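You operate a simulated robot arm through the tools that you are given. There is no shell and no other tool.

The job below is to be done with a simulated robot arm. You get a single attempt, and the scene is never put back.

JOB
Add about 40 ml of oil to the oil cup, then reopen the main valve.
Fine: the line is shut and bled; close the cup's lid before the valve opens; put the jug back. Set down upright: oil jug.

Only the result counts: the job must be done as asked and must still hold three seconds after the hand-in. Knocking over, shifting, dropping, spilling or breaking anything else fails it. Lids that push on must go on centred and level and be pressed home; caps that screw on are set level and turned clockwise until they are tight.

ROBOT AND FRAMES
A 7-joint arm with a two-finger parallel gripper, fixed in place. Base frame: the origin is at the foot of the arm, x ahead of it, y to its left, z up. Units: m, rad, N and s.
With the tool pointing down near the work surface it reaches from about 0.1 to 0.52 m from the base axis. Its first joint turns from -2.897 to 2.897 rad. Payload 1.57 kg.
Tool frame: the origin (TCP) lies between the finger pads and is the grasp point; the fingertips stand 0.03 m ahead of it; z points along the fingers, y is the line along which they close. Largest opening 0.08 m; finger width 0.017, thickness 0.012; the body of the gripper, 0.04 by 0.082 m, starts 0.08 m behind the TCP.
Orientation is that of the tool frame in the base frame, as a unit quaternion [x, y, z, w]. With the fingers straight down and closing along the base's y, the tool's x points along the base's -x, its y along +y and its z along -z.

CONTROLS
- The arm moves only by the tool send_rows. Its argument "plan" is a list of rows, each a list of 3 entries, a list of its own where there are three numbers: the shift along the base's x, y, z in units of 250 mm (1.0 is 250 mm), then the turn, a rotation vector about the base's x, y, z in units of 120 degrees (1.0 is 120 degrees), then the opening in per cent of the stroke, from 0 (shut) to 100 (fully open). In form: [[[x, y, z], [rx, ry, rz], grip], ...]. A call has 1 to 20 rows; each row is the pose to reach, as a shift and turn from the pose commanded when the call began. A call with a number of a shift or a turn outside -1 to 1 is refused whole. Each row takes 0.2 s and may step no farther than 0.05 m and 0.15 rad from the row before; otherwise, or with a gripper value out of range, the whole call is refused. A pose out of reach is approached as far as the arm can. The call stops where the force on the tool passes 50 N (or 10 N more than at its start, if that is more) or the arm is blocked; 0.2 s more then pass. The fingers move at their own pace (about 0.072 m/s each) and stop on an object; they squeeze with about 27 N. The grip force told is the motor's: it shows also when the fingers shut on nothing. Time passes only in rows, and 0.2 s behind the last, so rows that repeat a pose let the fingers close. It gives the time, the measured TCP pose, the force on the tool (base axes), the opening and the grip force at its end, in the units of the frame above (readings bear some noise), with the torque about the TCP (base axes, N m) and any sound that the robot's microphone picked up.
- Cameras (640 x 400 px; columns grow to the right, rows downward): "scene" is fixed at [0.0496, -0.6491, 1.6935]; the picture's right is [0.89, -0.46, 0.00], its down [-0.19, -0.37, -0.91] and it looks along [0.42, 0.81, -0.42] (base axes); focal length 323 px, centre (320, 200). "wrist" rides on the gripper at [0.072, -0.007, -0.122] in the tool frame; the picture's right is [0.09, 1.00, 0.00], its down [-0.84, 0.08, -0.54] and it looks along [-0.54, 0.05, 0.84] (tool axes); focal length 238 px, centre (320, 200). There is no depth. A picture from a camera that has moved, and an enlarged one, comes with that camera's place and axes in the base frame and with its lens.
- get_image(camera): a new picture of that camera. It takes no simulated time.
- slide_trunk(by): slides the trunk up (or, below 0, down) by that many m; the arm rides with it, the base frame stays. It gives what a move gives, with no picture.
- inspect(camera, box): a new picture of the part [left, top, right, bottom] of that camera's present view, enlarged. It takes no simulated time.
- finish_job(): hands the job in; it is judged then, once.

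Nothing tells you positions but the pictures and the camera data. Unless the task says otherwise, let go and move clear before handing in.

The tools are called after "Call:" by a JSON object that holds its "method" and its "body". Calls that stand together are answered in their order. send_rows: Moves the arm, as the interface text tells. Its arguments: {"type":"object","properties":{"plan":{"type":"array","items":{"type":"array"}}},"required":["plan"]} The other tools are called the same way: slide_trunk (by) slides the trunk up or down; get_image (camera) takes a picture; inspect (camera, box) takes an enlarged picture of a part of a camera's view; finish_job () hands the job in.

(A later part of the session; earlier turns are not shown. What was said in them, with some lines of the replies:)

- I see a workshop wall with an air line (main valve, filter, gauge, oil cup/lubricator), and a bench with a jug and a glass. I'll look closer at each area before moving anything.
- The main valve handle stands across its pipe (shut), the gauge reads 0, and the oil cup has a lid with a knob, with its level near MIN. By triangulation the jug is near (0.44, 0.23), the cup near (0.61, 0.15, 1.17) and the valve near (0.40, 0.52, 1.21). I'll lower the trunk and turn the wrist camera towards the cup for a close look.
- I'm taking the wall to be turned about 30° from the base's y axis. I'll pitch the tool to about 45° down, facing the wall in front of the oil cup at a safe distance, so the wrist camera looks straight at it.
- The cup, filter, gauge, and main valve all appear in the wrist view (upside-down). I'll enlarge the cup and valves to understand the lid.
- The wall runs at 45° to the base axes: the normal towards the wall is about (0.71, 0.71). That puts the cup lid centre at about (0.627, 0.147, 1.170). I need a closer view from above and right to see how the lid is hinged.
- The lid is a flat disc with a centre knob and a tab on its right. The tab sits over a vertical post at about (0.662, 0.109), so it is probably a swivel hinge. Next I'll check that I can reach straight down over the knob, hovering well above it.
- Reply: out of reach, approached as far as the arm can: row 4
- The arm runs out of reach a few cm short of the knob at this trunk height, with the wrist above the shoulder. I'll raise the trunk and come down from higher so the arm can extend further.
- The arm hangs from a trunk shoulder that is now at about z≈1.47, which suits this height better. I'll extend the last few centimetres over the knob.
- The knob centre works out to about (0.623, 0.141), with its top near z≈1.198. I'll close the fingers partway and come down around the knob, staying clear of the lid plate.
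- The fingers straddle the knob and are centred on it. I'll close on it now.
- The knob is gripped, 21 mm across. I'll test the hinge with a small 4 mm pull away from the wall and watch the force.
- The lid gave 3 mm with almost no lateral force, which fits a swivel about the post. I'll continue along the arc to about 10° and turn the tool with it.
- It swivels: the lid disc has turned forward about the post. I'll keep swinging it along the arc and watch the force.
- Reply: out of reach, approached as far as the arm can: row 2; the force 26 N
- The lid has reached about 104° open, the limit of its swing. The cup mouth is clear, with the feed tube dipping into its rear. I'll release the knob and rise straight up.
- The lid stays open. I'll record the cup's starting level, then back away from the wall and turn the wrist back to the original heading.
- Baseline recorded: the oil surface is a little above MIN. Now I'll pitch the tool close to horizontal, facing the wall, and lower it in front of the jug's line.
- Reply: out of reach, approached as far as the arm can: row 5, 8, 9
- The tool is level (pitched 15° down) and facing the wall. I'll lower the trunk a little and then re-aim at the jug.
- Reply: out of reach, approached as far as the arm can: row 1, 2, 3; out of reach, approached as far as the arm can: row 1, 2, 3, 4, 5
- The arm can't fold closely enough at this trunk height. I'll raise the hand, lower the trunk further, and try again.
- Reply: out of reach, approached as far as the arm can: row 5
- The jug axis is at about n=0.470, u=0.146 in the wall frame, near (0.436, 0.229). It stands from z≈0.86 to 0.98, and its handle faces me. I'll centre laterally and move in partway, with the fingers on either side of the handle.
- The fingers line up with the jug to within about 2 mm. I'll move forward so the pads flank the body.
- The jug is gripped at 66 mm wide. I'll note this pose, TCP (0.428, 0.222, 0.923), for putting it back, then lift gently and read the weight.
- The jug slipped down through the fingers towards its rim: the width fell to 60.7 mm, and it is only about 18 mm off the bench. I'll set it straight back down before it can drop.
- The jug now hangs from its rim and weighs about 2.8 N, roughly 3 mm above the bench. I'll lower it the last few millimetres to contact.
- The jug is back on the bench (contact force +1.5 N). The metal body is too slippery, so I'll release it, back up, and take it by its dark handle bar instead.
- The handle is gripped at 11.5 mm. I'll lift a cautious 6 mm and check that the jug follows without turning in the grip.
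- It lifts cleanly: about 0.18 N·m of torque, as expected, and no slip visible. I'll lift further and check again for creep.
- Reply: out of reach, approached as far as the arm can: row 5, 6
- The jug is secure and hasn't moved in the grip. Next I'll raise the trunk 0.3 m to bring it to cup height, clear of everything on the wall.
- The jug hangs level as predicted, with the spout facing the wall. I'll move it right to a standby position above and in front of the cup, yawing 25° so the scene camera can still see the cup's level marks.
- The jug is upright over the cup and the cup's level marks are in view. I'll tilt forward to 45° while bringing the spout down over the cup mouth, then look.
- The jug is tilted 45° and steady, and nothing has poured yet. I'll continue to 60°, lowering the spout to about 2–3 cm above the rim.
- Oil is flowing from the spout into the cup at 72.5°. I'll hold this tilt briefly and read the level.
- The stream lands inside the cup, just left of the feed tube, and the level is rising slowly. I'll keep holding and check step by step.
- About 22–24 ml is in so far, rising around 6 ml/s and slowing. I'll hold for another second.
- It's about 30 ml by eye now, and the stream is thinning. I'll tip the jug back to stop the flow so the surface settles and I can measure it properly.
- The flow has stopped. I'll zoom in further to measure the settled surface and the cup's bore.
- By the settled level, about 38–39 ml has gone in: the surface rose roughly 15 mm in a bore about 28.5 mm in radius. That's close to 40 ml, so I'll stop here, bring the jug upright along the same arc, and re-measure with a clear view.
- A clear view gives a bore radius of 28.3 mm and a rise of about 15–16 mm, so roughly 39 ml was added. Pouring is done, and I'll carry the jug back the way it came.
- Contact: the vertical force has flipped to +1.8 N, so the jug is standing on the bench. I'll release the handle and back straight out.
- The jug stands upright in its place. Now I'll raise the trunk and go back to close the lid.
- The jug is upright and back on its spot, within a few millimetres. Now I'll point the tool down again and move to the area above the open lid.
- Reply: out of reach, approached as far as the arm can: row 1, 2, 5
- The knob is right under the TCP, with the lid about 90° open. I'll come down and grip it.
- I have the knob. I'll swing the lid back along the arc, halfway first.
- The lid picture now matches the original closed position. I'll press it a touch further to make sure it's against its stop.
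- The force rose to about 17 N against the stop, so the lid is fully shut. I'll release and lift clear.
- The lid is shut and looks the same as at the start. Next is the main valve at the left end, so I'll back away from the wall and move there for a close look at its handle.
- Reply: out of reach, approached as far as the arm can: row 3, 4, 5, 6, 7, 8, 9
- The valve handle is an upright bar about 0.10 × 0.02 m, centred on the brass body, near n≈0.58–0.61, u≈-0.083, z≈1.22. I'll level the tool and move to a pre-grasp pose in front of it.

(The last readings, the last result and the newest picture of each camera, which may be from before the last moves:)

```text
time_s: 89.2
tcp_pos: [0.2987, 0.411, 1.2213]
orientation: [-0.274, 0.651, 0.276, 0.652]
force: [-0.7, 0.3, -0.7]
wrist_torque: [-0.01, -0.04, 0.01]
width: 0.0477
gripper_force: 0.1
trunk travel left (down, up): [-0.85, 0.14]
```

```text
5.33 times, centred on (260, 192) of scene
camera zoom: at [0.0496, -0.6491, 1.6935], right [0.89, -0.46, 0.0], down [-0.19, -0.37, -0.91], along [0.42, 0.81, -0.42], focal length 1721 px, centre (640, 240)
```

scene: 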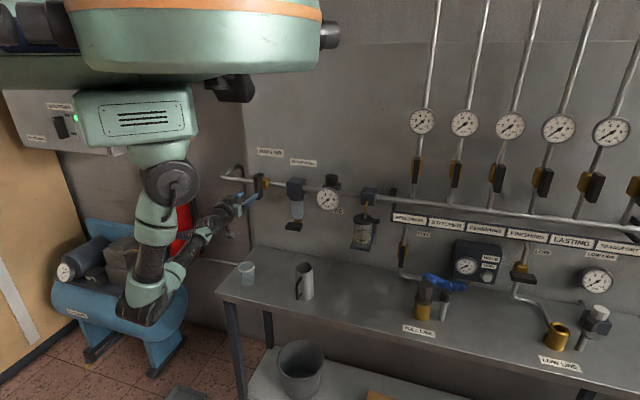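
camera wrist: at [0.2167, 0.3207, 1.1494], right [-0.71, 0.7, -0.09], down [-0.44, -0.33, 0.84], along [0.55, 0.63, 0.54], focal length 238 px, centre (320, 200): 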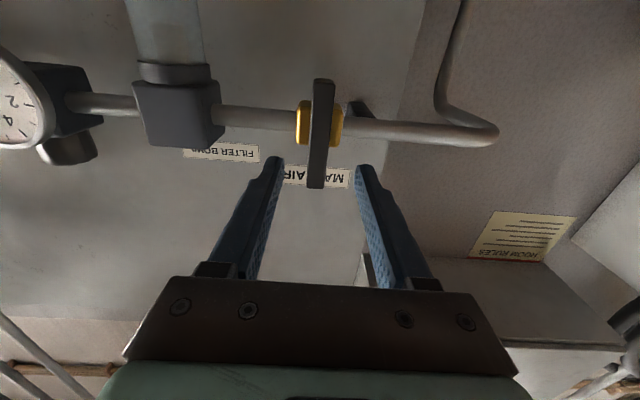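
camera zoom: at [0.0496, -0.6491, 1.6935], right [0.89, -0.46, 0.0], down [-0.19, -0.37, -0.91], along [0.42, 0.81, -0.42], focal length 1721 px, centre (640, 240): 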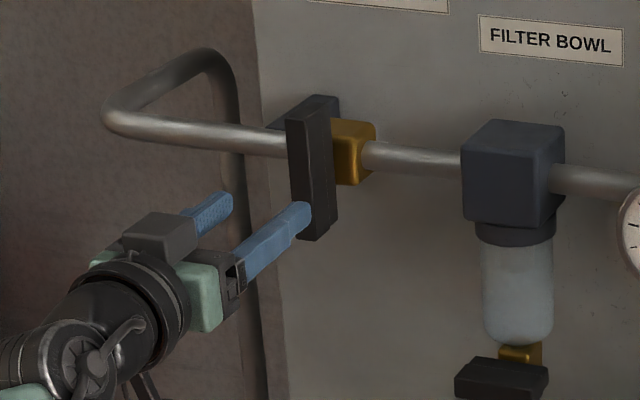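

The handle lines up with the tool axis to within 1–2 mm. I'll move in so the fingertips flank the bar, stopping short of the brass body.

Call:
{"method": "send_rows", "body": {"plan": [[[0.054, 0.05, -0.004], [0, 0, 0], 60], [[0.106, 0.101, -0.008], [0, 0, 0], 60], [[0.158, 0.152, -0.008], [0, 0, 0], 60], [[0.19, 0.185, -0.008], [0, 0, 0], 60], [[0.209, 0.2036, -0.008], [0, 0, 0], 60]]}}

Call:
{"method": "get_image", "body": {"camera": "wrist"}}

Call:
{"method": "inspect", "body": {"camera": "scene", "box": [215, 155, 305, 230]}}

```text
time_s: 90.5
tcp_pos: [0.3507, 0.4618, 1.2194]
orientation: [-0.273, 0.652, 0.274, 0.652]
force: [0.5, -0.6, 0.6]
wrist_torque: [0.02, -0.01, 0.0]
width: 0.048
gripper_force: 0.1
trunk travel left (down, up): [-0.85, 0.14]
```

```text
taken
camera wrist: at [0.2689, 0.3714, 1.1476], right [-0.71, 0.7, -0.09], down [-0.44, -0.33, 0.84], along [0.55, 0.63, 0.54], focal length 238 px, centre (320, 200)
```

wrist: 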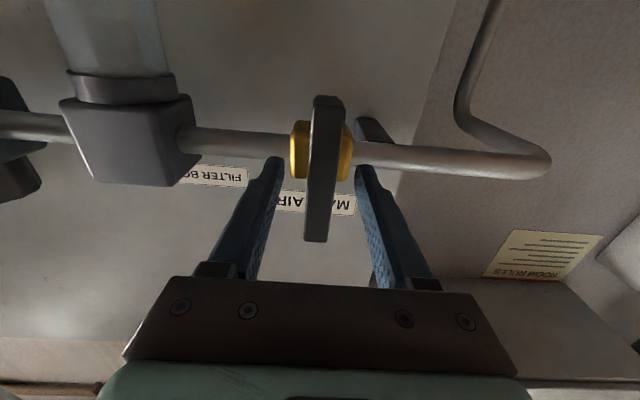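

```text
5.33 times, centred on (260, 192) of scene
camera zoom: at [0.0496, -0.6491, 1.6935], right [0.89, -0.46, 0.0], down [-0.19, -0.37, -0.91], along [0.42, 0.81, -0.42], focal length 1721 px, centre (640, 240)
```

zoom: 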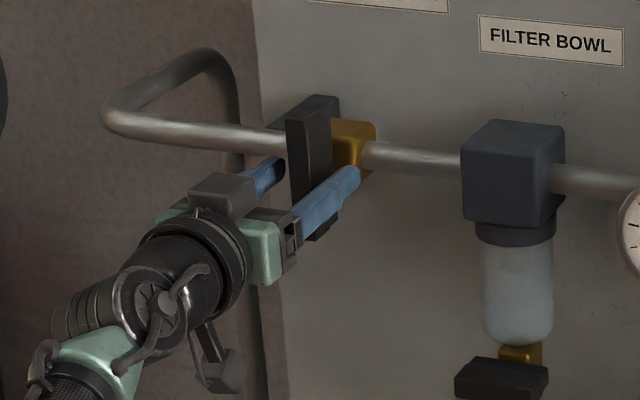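

Call:
{"method": "send_rows", "body": {"plan": [[[0, 0, 0], [0, 0, 0], 30], [[0, 0, 0], [0, 0, 0], 0], [[0, 0, 0], [0, 0, 0], 0], [[0, 0, 0], [0, 0, 0], 0]]}}

Call:
{"method": "get_image", "body": {"camera": "wrist"}}

```text
time_s: 91.5
tcp_pos: [0.3485, 0.4625, 1.2203]
orientation: [-0.273, 0.652, 0.274, 0.652]
force: [-1.3, 2.9, 0.4]
wrist_torque: [0.1, -0.16, -0.72]
width: 0.0179
gripper_force: 32.3
trunk travel left (down, up): [-0.85, 0.14]
```

```text
taken
camera wrist: at [0.2683, 0.3717, 1.1476], right [-0.71, 0.7, -0.09], down [-0.44, -0.33, 0.84], along [0.55, 0.63, 0.54], focal length 238 px, centre (320, 200)
```

wrist: 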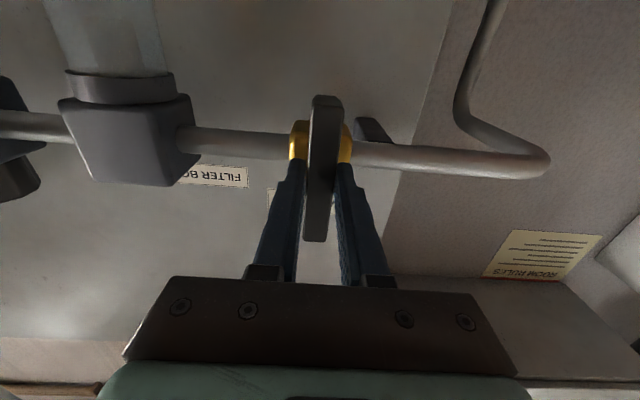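

The handle is gripped at 17.9 mm. I'll try a small counter-clockwise turn first (seen facing the wall) and watch the torque.

Call:
{"method": "send_rows", "body": {"plan": [[[0, 0, 0], [-0.0236, -0.0236, 0], 0], [[0, 0, 0], [-0.0471, -0.0471, 0], 0], [[0, 0, 0], [-0.0471, -0.0471, 0], 0]]}}

Call:
{"method": "get_image", "body": {"camera": "wrist"}}

Call:
{"method": "inspect", "body": {"camera": "scene", "box": [215, 155, 305, 230]}}

```text
time_s: 92.2
tcp_pos: [0.3495, 0.4619, 1.2195]
orientation: [-0.319, 0.631, 0.228, 0.669]
force: [-2.7, 2.1, -1.0]
wrist_torque: [0.1, -0.07, -0.66]
width: 0.0179
gripper_force: 33.4
trunk travel left (down, up): [-0.85, 0.14]
```

```text
taken
camera wrist: at [0.2754, 0.3646, 1.1494], right [-0.69, 0.68, -0.23], down [-0.52, -0.25, 0.82], along [0.5, 0.69, 0.53], focal length 238 px, centre (320, 200)
```

wrist: 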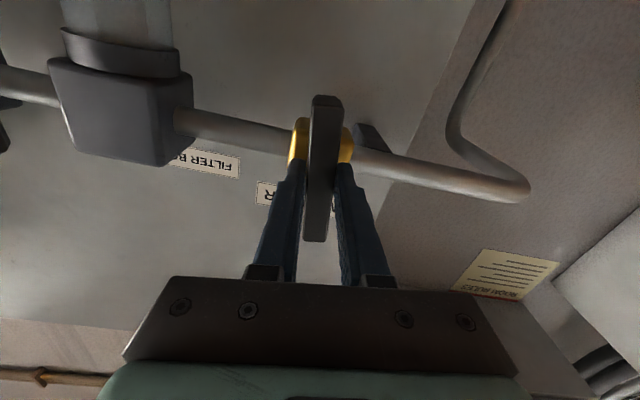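

```text
5.33 times, centred on (260, 192) of scene
camera zoom: at [0.0496, -0.6491, 1.6935], right [0.89, -0.46, 0.0], down [-0.19, -0.37, -0.91], along [0.42, 0.81, -0.42], focal length 1721 px, centre (640, 240)
```

zoom: 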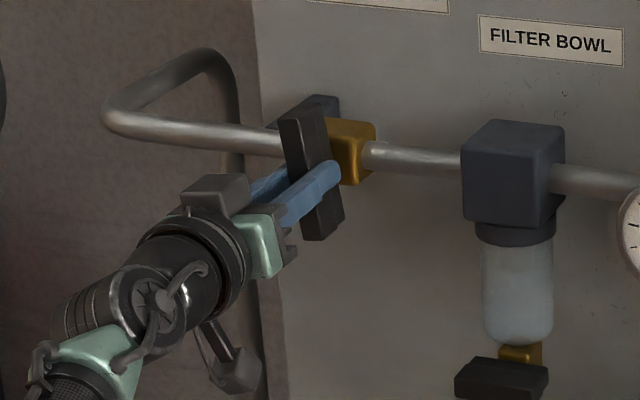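

The handle turns freely counter-clockwise. I'll continue the turn in stages.

Call:
{"method": "send_rows", "body": {"plan": [[[0, 0, 0], [-0.0471, -0.0471, 0], 0], [[0, 0, 0], [-0.0943, -0.0943, 0], 0], [[0, 0, 0], [-0.1414, -0.1414, 0], 0], [[0, 0, 0], [-0.1886, -0.1886, 0], 0], [[0, 0, 0], [-0.2357, -0.2357, 0], 0]]}}

Call:
{"method": "inspect", "body": {"camera": "scene", "box": [215, 155, 305, 230]}}

```text
time_s: 93.5
tcp_pos: [0.3499, 0.4629, 1.2197]
orientation: [-0.516, 0.486, -0.017, 0.705]
force: [-0.4, 3.7, 0.5]
wrist_torque: [0.2, -0.17, -0.78]
width: 0.0181
gripper_force: 32.4
trunk travel left (down, up): [-0.85, 0.14]
```

```text
5.33 times, centred on (260, 192) of scene
camera zoom: at [0.0496, -0.6491, 1.6935], right [0.89, -0.46, 0.0], down [-0.19, -0.37, -0.91], along [0.42, 0.81, -0.42], focal length 1721 px, centre (640, 240)
```

zoom: 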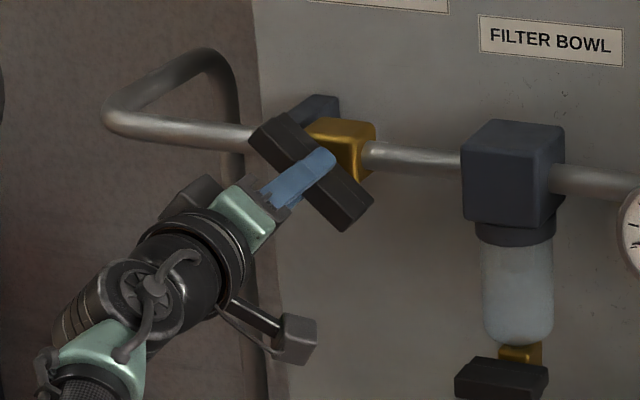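

Call:
{"method": "send_rows", "body": {"plan": [[[0, 0, 0], [-0.0471, -0.0471, 0], 0], [[0, 0, 0], [-0.0943, -0.0943, 0], 0], [[0, 0, 0], [-0.1414, -0.1414, 0], 0], [[0, 0, 0], [-0.1886, -0.1886, 0], 0], [[0, 0, 0], [-0.2298, -0.2298, 0], 0]]}}

Call:
{"method": "inspect", "body": {"camera": "scene", "box": [215, 155, 305, 230]}}

Call:
{"method": "inspect", "body": {"camera": "scene", "box": [300, 165, 400, 255]}}

Call:
{"method": "get_image", "body": {"camera": "wrist"}}

```text
time_s: 94.7
tcp_pos: [0.3501, 0.4614, 1.2205]
orientation: [-0.649, 0.287, -0.253, 0.658]
force: [-0.9, 2.0, 1.2]
wrist_torque: [0.54, -0.53, -0.35]
width: 0.0179
gripper_force: 32.5
trunk travel left (down, up): [-0.85, 0.14]
```

```text
5.33 times, centred on (260, 192) of scene
camera zoom: at [0.0496, -0.6491, 1.6935], right [0.89, -0.46, 0.0], down [-0.19, -0.37, -0.91], along [0.42, 0.81, -0.42], focal length 1721 px, centre (640, 240)
```

zoom: 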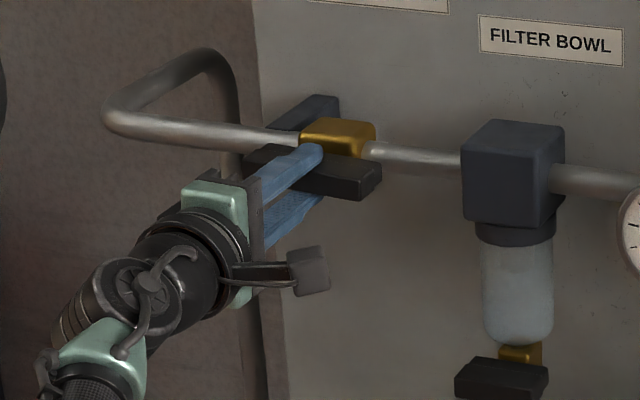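

```text
4.44 times, centred on (350, 210) of scene
camera zoom: at [0.0496, -0.6491, 1.6935], right [0.89, -0.46, 0.0], down [-0.19, -0.37, -0.91], along [0.42, 0.81, -0.42], focal length 1434 px, centre (187, 156)
```

zoom: 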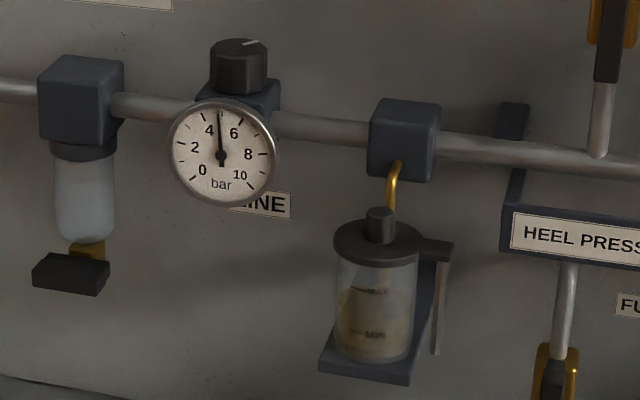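

```text
taken
camera wrist: at [0.3144, 0.3256, 1.2242], right [0.02, -0.03, -1.0], down [-0.98, 0.21, -0.03], along [0.21, 0.98, -0.03], focal length 238 px, centre (320, 200)
```

wrist: 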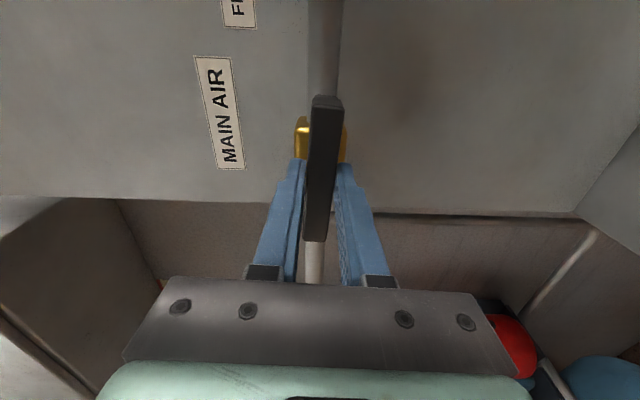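

The gauge has come up to about 5 bar and the handle is nearly in line with the pipe (87° turned). I'll finish the last few degrees to its stop.

Call:
{"method": "send_rows", "body": {"plan": [[[0, 0, 0], [-0.0118, -0.0118, 0], 0], [[0, 0, 0], [-0.0236, -0.0236, 0], 0], [[0, 0, 0], [-0.0236, -0.0236, 0], 0]]}}

Call:
{"method": "inspect", "body": {"camera": "scene", "box": [215, 155, 305, 230]}}

Call:
{"method": "get_image", "body": {"camera": "wrist"}}

```text
time_s: 95.5
tcp_pos: [0.349, 0.4624, 1.2199]
orientation: [0.658, -0.266, 0.274, -0.649]
force: [-0.8, 3.2, 3.4]
wrist_torque: [0.93, -0.12, -0.19]
width: 0.018
gripper_force: 32.6
trunk travel left (down, up): [-0.85, 0.14]
```

```text
5.33 times, centred on (260, 192) of scene
camera zoom: at [0.0496, -0.6491, 1.6935], right [0.89, -0.46, 0.0], down [-0.19, -0.37, -0.91], along [0.42, 0.81, -0.42], focal length 1721 px, centre (640, 240)
```

zoom: 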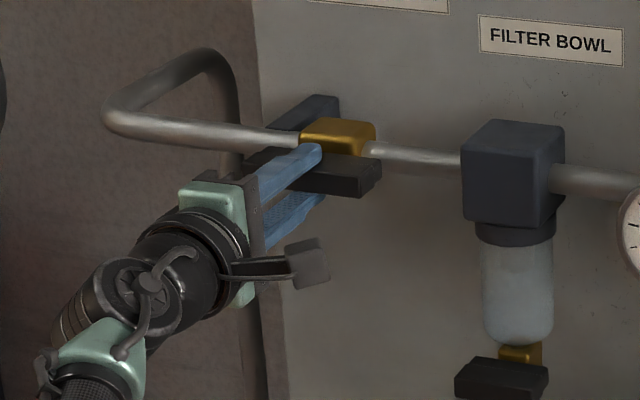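

```text
taken
camera wrist: at [0.3141, 0.3259, 1.2289], right [0.07, -0.08, -0.99], down [-0.97, 0.21, -0.09], along [0.21, 0.98, -0.06], focal length 238 px, centre (320, 200)
```

wrist: 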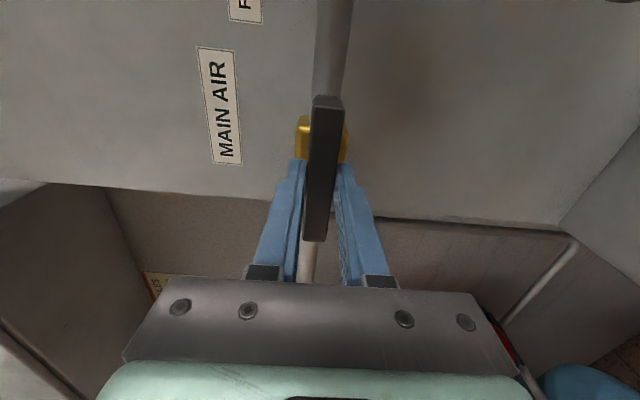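

The torque has risen to 0.57 N·m, so the valve is against its open stop with the handle parallel to the pipe. I'll open the fingers and back straight out.

Call:
{"method": "send_rows", "body": {"plan": [[[0, 0, 0], [0.008, 0.008, 0], 0], [[0, 0, 0], [0.008, 0.008, 0], 40], [[0, 0, 0], [0.008, 0.008, 0], 60], [[0, 0, 0], [0.008, 0.008, 0], 60], [[-0.05, -0.05, 0], [0.008, 0.008, 0], 60], [[-0.12, -0.12, 0], [0.008, 0.008, 0], 60], [[-0.2, -0.2, 0], [0.008, 0.008, 0], 60], [[-0.28, -0.28, 0], [0.008, 0.008, 0], 60]]}}

Call:
{"method": "inspect", "body": {"camera": "scene", "box": [215, 155, 305, 230]}}

Call:
{"method": "get_image", "body": {"camera": "scene"}}

Call:
{"method": "inspect", "body": {"camera": "scene", "box": [300, 165, 400, 255]}}

```text
time_s: 97.2
tcp_pos: [0.2798, 0.3914, 1.2189]
orientation: [0.655, -0.273, 0.266, -0.653]
force: [0.7, 0.8, -0.3]
wrist_torque: [0.0, -0.02, 0.02]
width: 0.0481
gripper_force: 0.0
trunk travel left (down, up): [-0.85, 0.14]
```

```text
5.33 times, centred on (260, 192) of scene
camera zoom: at [0.0496, -0.6491, 1.6935], right [0.89, -0.46, 0.0], down [-0.19, -0.37, -0.91], along [0.42, 0.81, -0.42], focal length 1721 px, centre (640, 240)
```

zoom: 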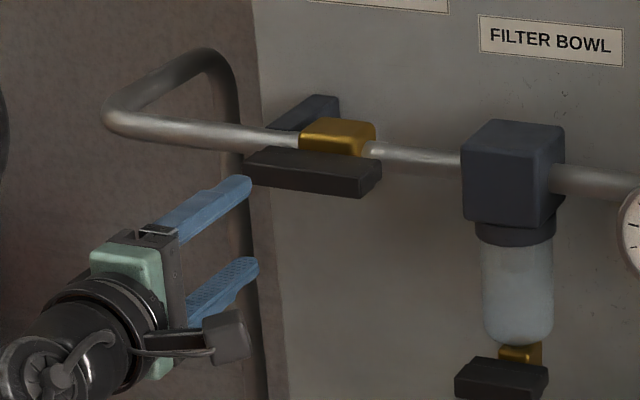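

```text
taken
```

scene: 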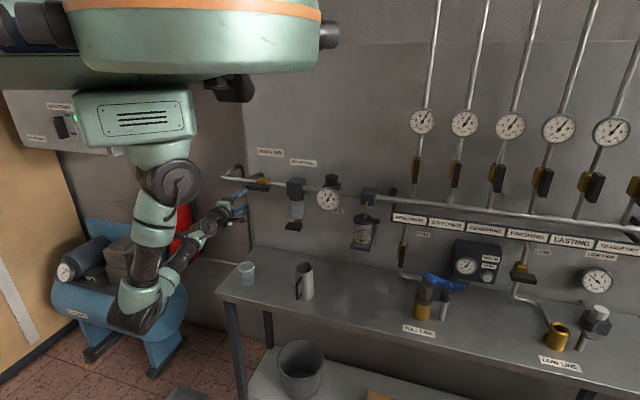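

```text
4.44 times, centred on (350, 210) of scene
camera zoom: at [0.0496, -0.6491, 1.6935], right [0.89, -0.46, 0.0], down [-0.19, -0.37, -0.91], along [0.42, 0.81, -0.42], focal length 1434 px, centre (187, 156)
```

zoom: 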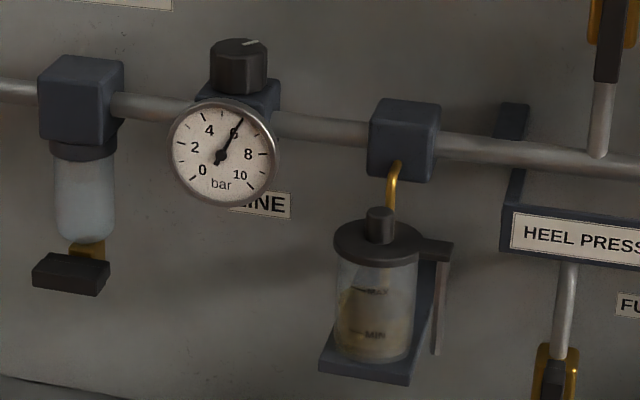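

Call:
{"method": "inspect", "body": {"camera": "scene", "box": [225, 240, 375, 335]}}

Call:
{"method": "inspect", "body": {"camera": "scene", "box": [340, 195, 400, 260]}}

```text
4.21 times, centred on (300, 288) of scene
camera zoom: at [0.0496, -0.6491, 1.6935], right [0.89, -0.46, 0.0], down [-0.19, -0.37, -0.91], along [0.42, 0.81, -0.42], focal length 1359 px, centre (404, -168)
```

zoom: 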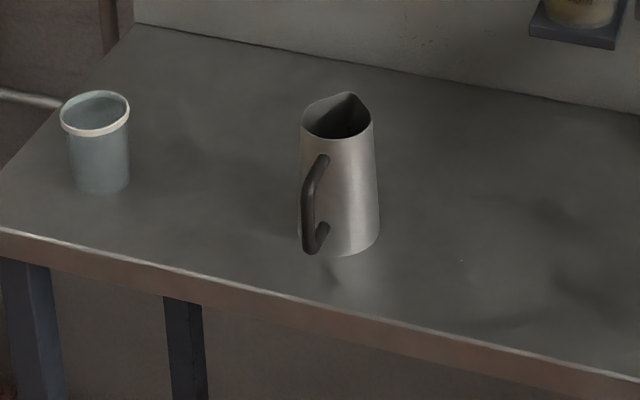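

```text
6.15 times, centred on (370, 228) of scene
camera zoom: at [0.0496, -0.6491, 1.6935], right [0.89, -0.46, 0.0], down [-0.19, -0.37, -0.91], along [0.42, 0.81, -0.42], focal length 1986 px, centre (12, 31)
```

zoom: 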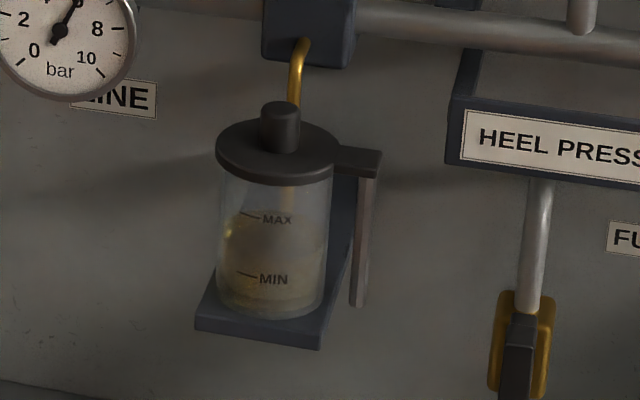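

The jug and glass stand upright with no spill visible. The cup holds about 39 ml more and its lid is shut. The main valve is open, the line gauge reads about 6 bar, and the hand is clear, so I'm handing the job in.

Call:
{"method": "finish_job", "body": {}}

```text
The job is handed in.
```

The job is done and handed in: I added about 39 ml of oil to the cup and reopened the main valve. I judged the amount from the rise in the cup's oil level, so it could be off by about 3 ml either way.

- **Line before filling:** it was shut and bled, with the main valve closed and the gauge at 0 bar.
- **Lid:** I swung it closed against its stop before touching the valve.
- **Jug:** it is upright, within a few millimetres of where it started. On my first try, holding it by the body, it slipped in the fingers. I set it straight back down and lifted it by the handle instead.
- **Main valve:** the handle is turned to its stop, parallel with the pipe. The line gauge now reads about 6 bar.

I saw no spilled oil. Apart from the slight shift in the jug's position, nothing else on the bench or wall was moved, and the hand is clear of everything.
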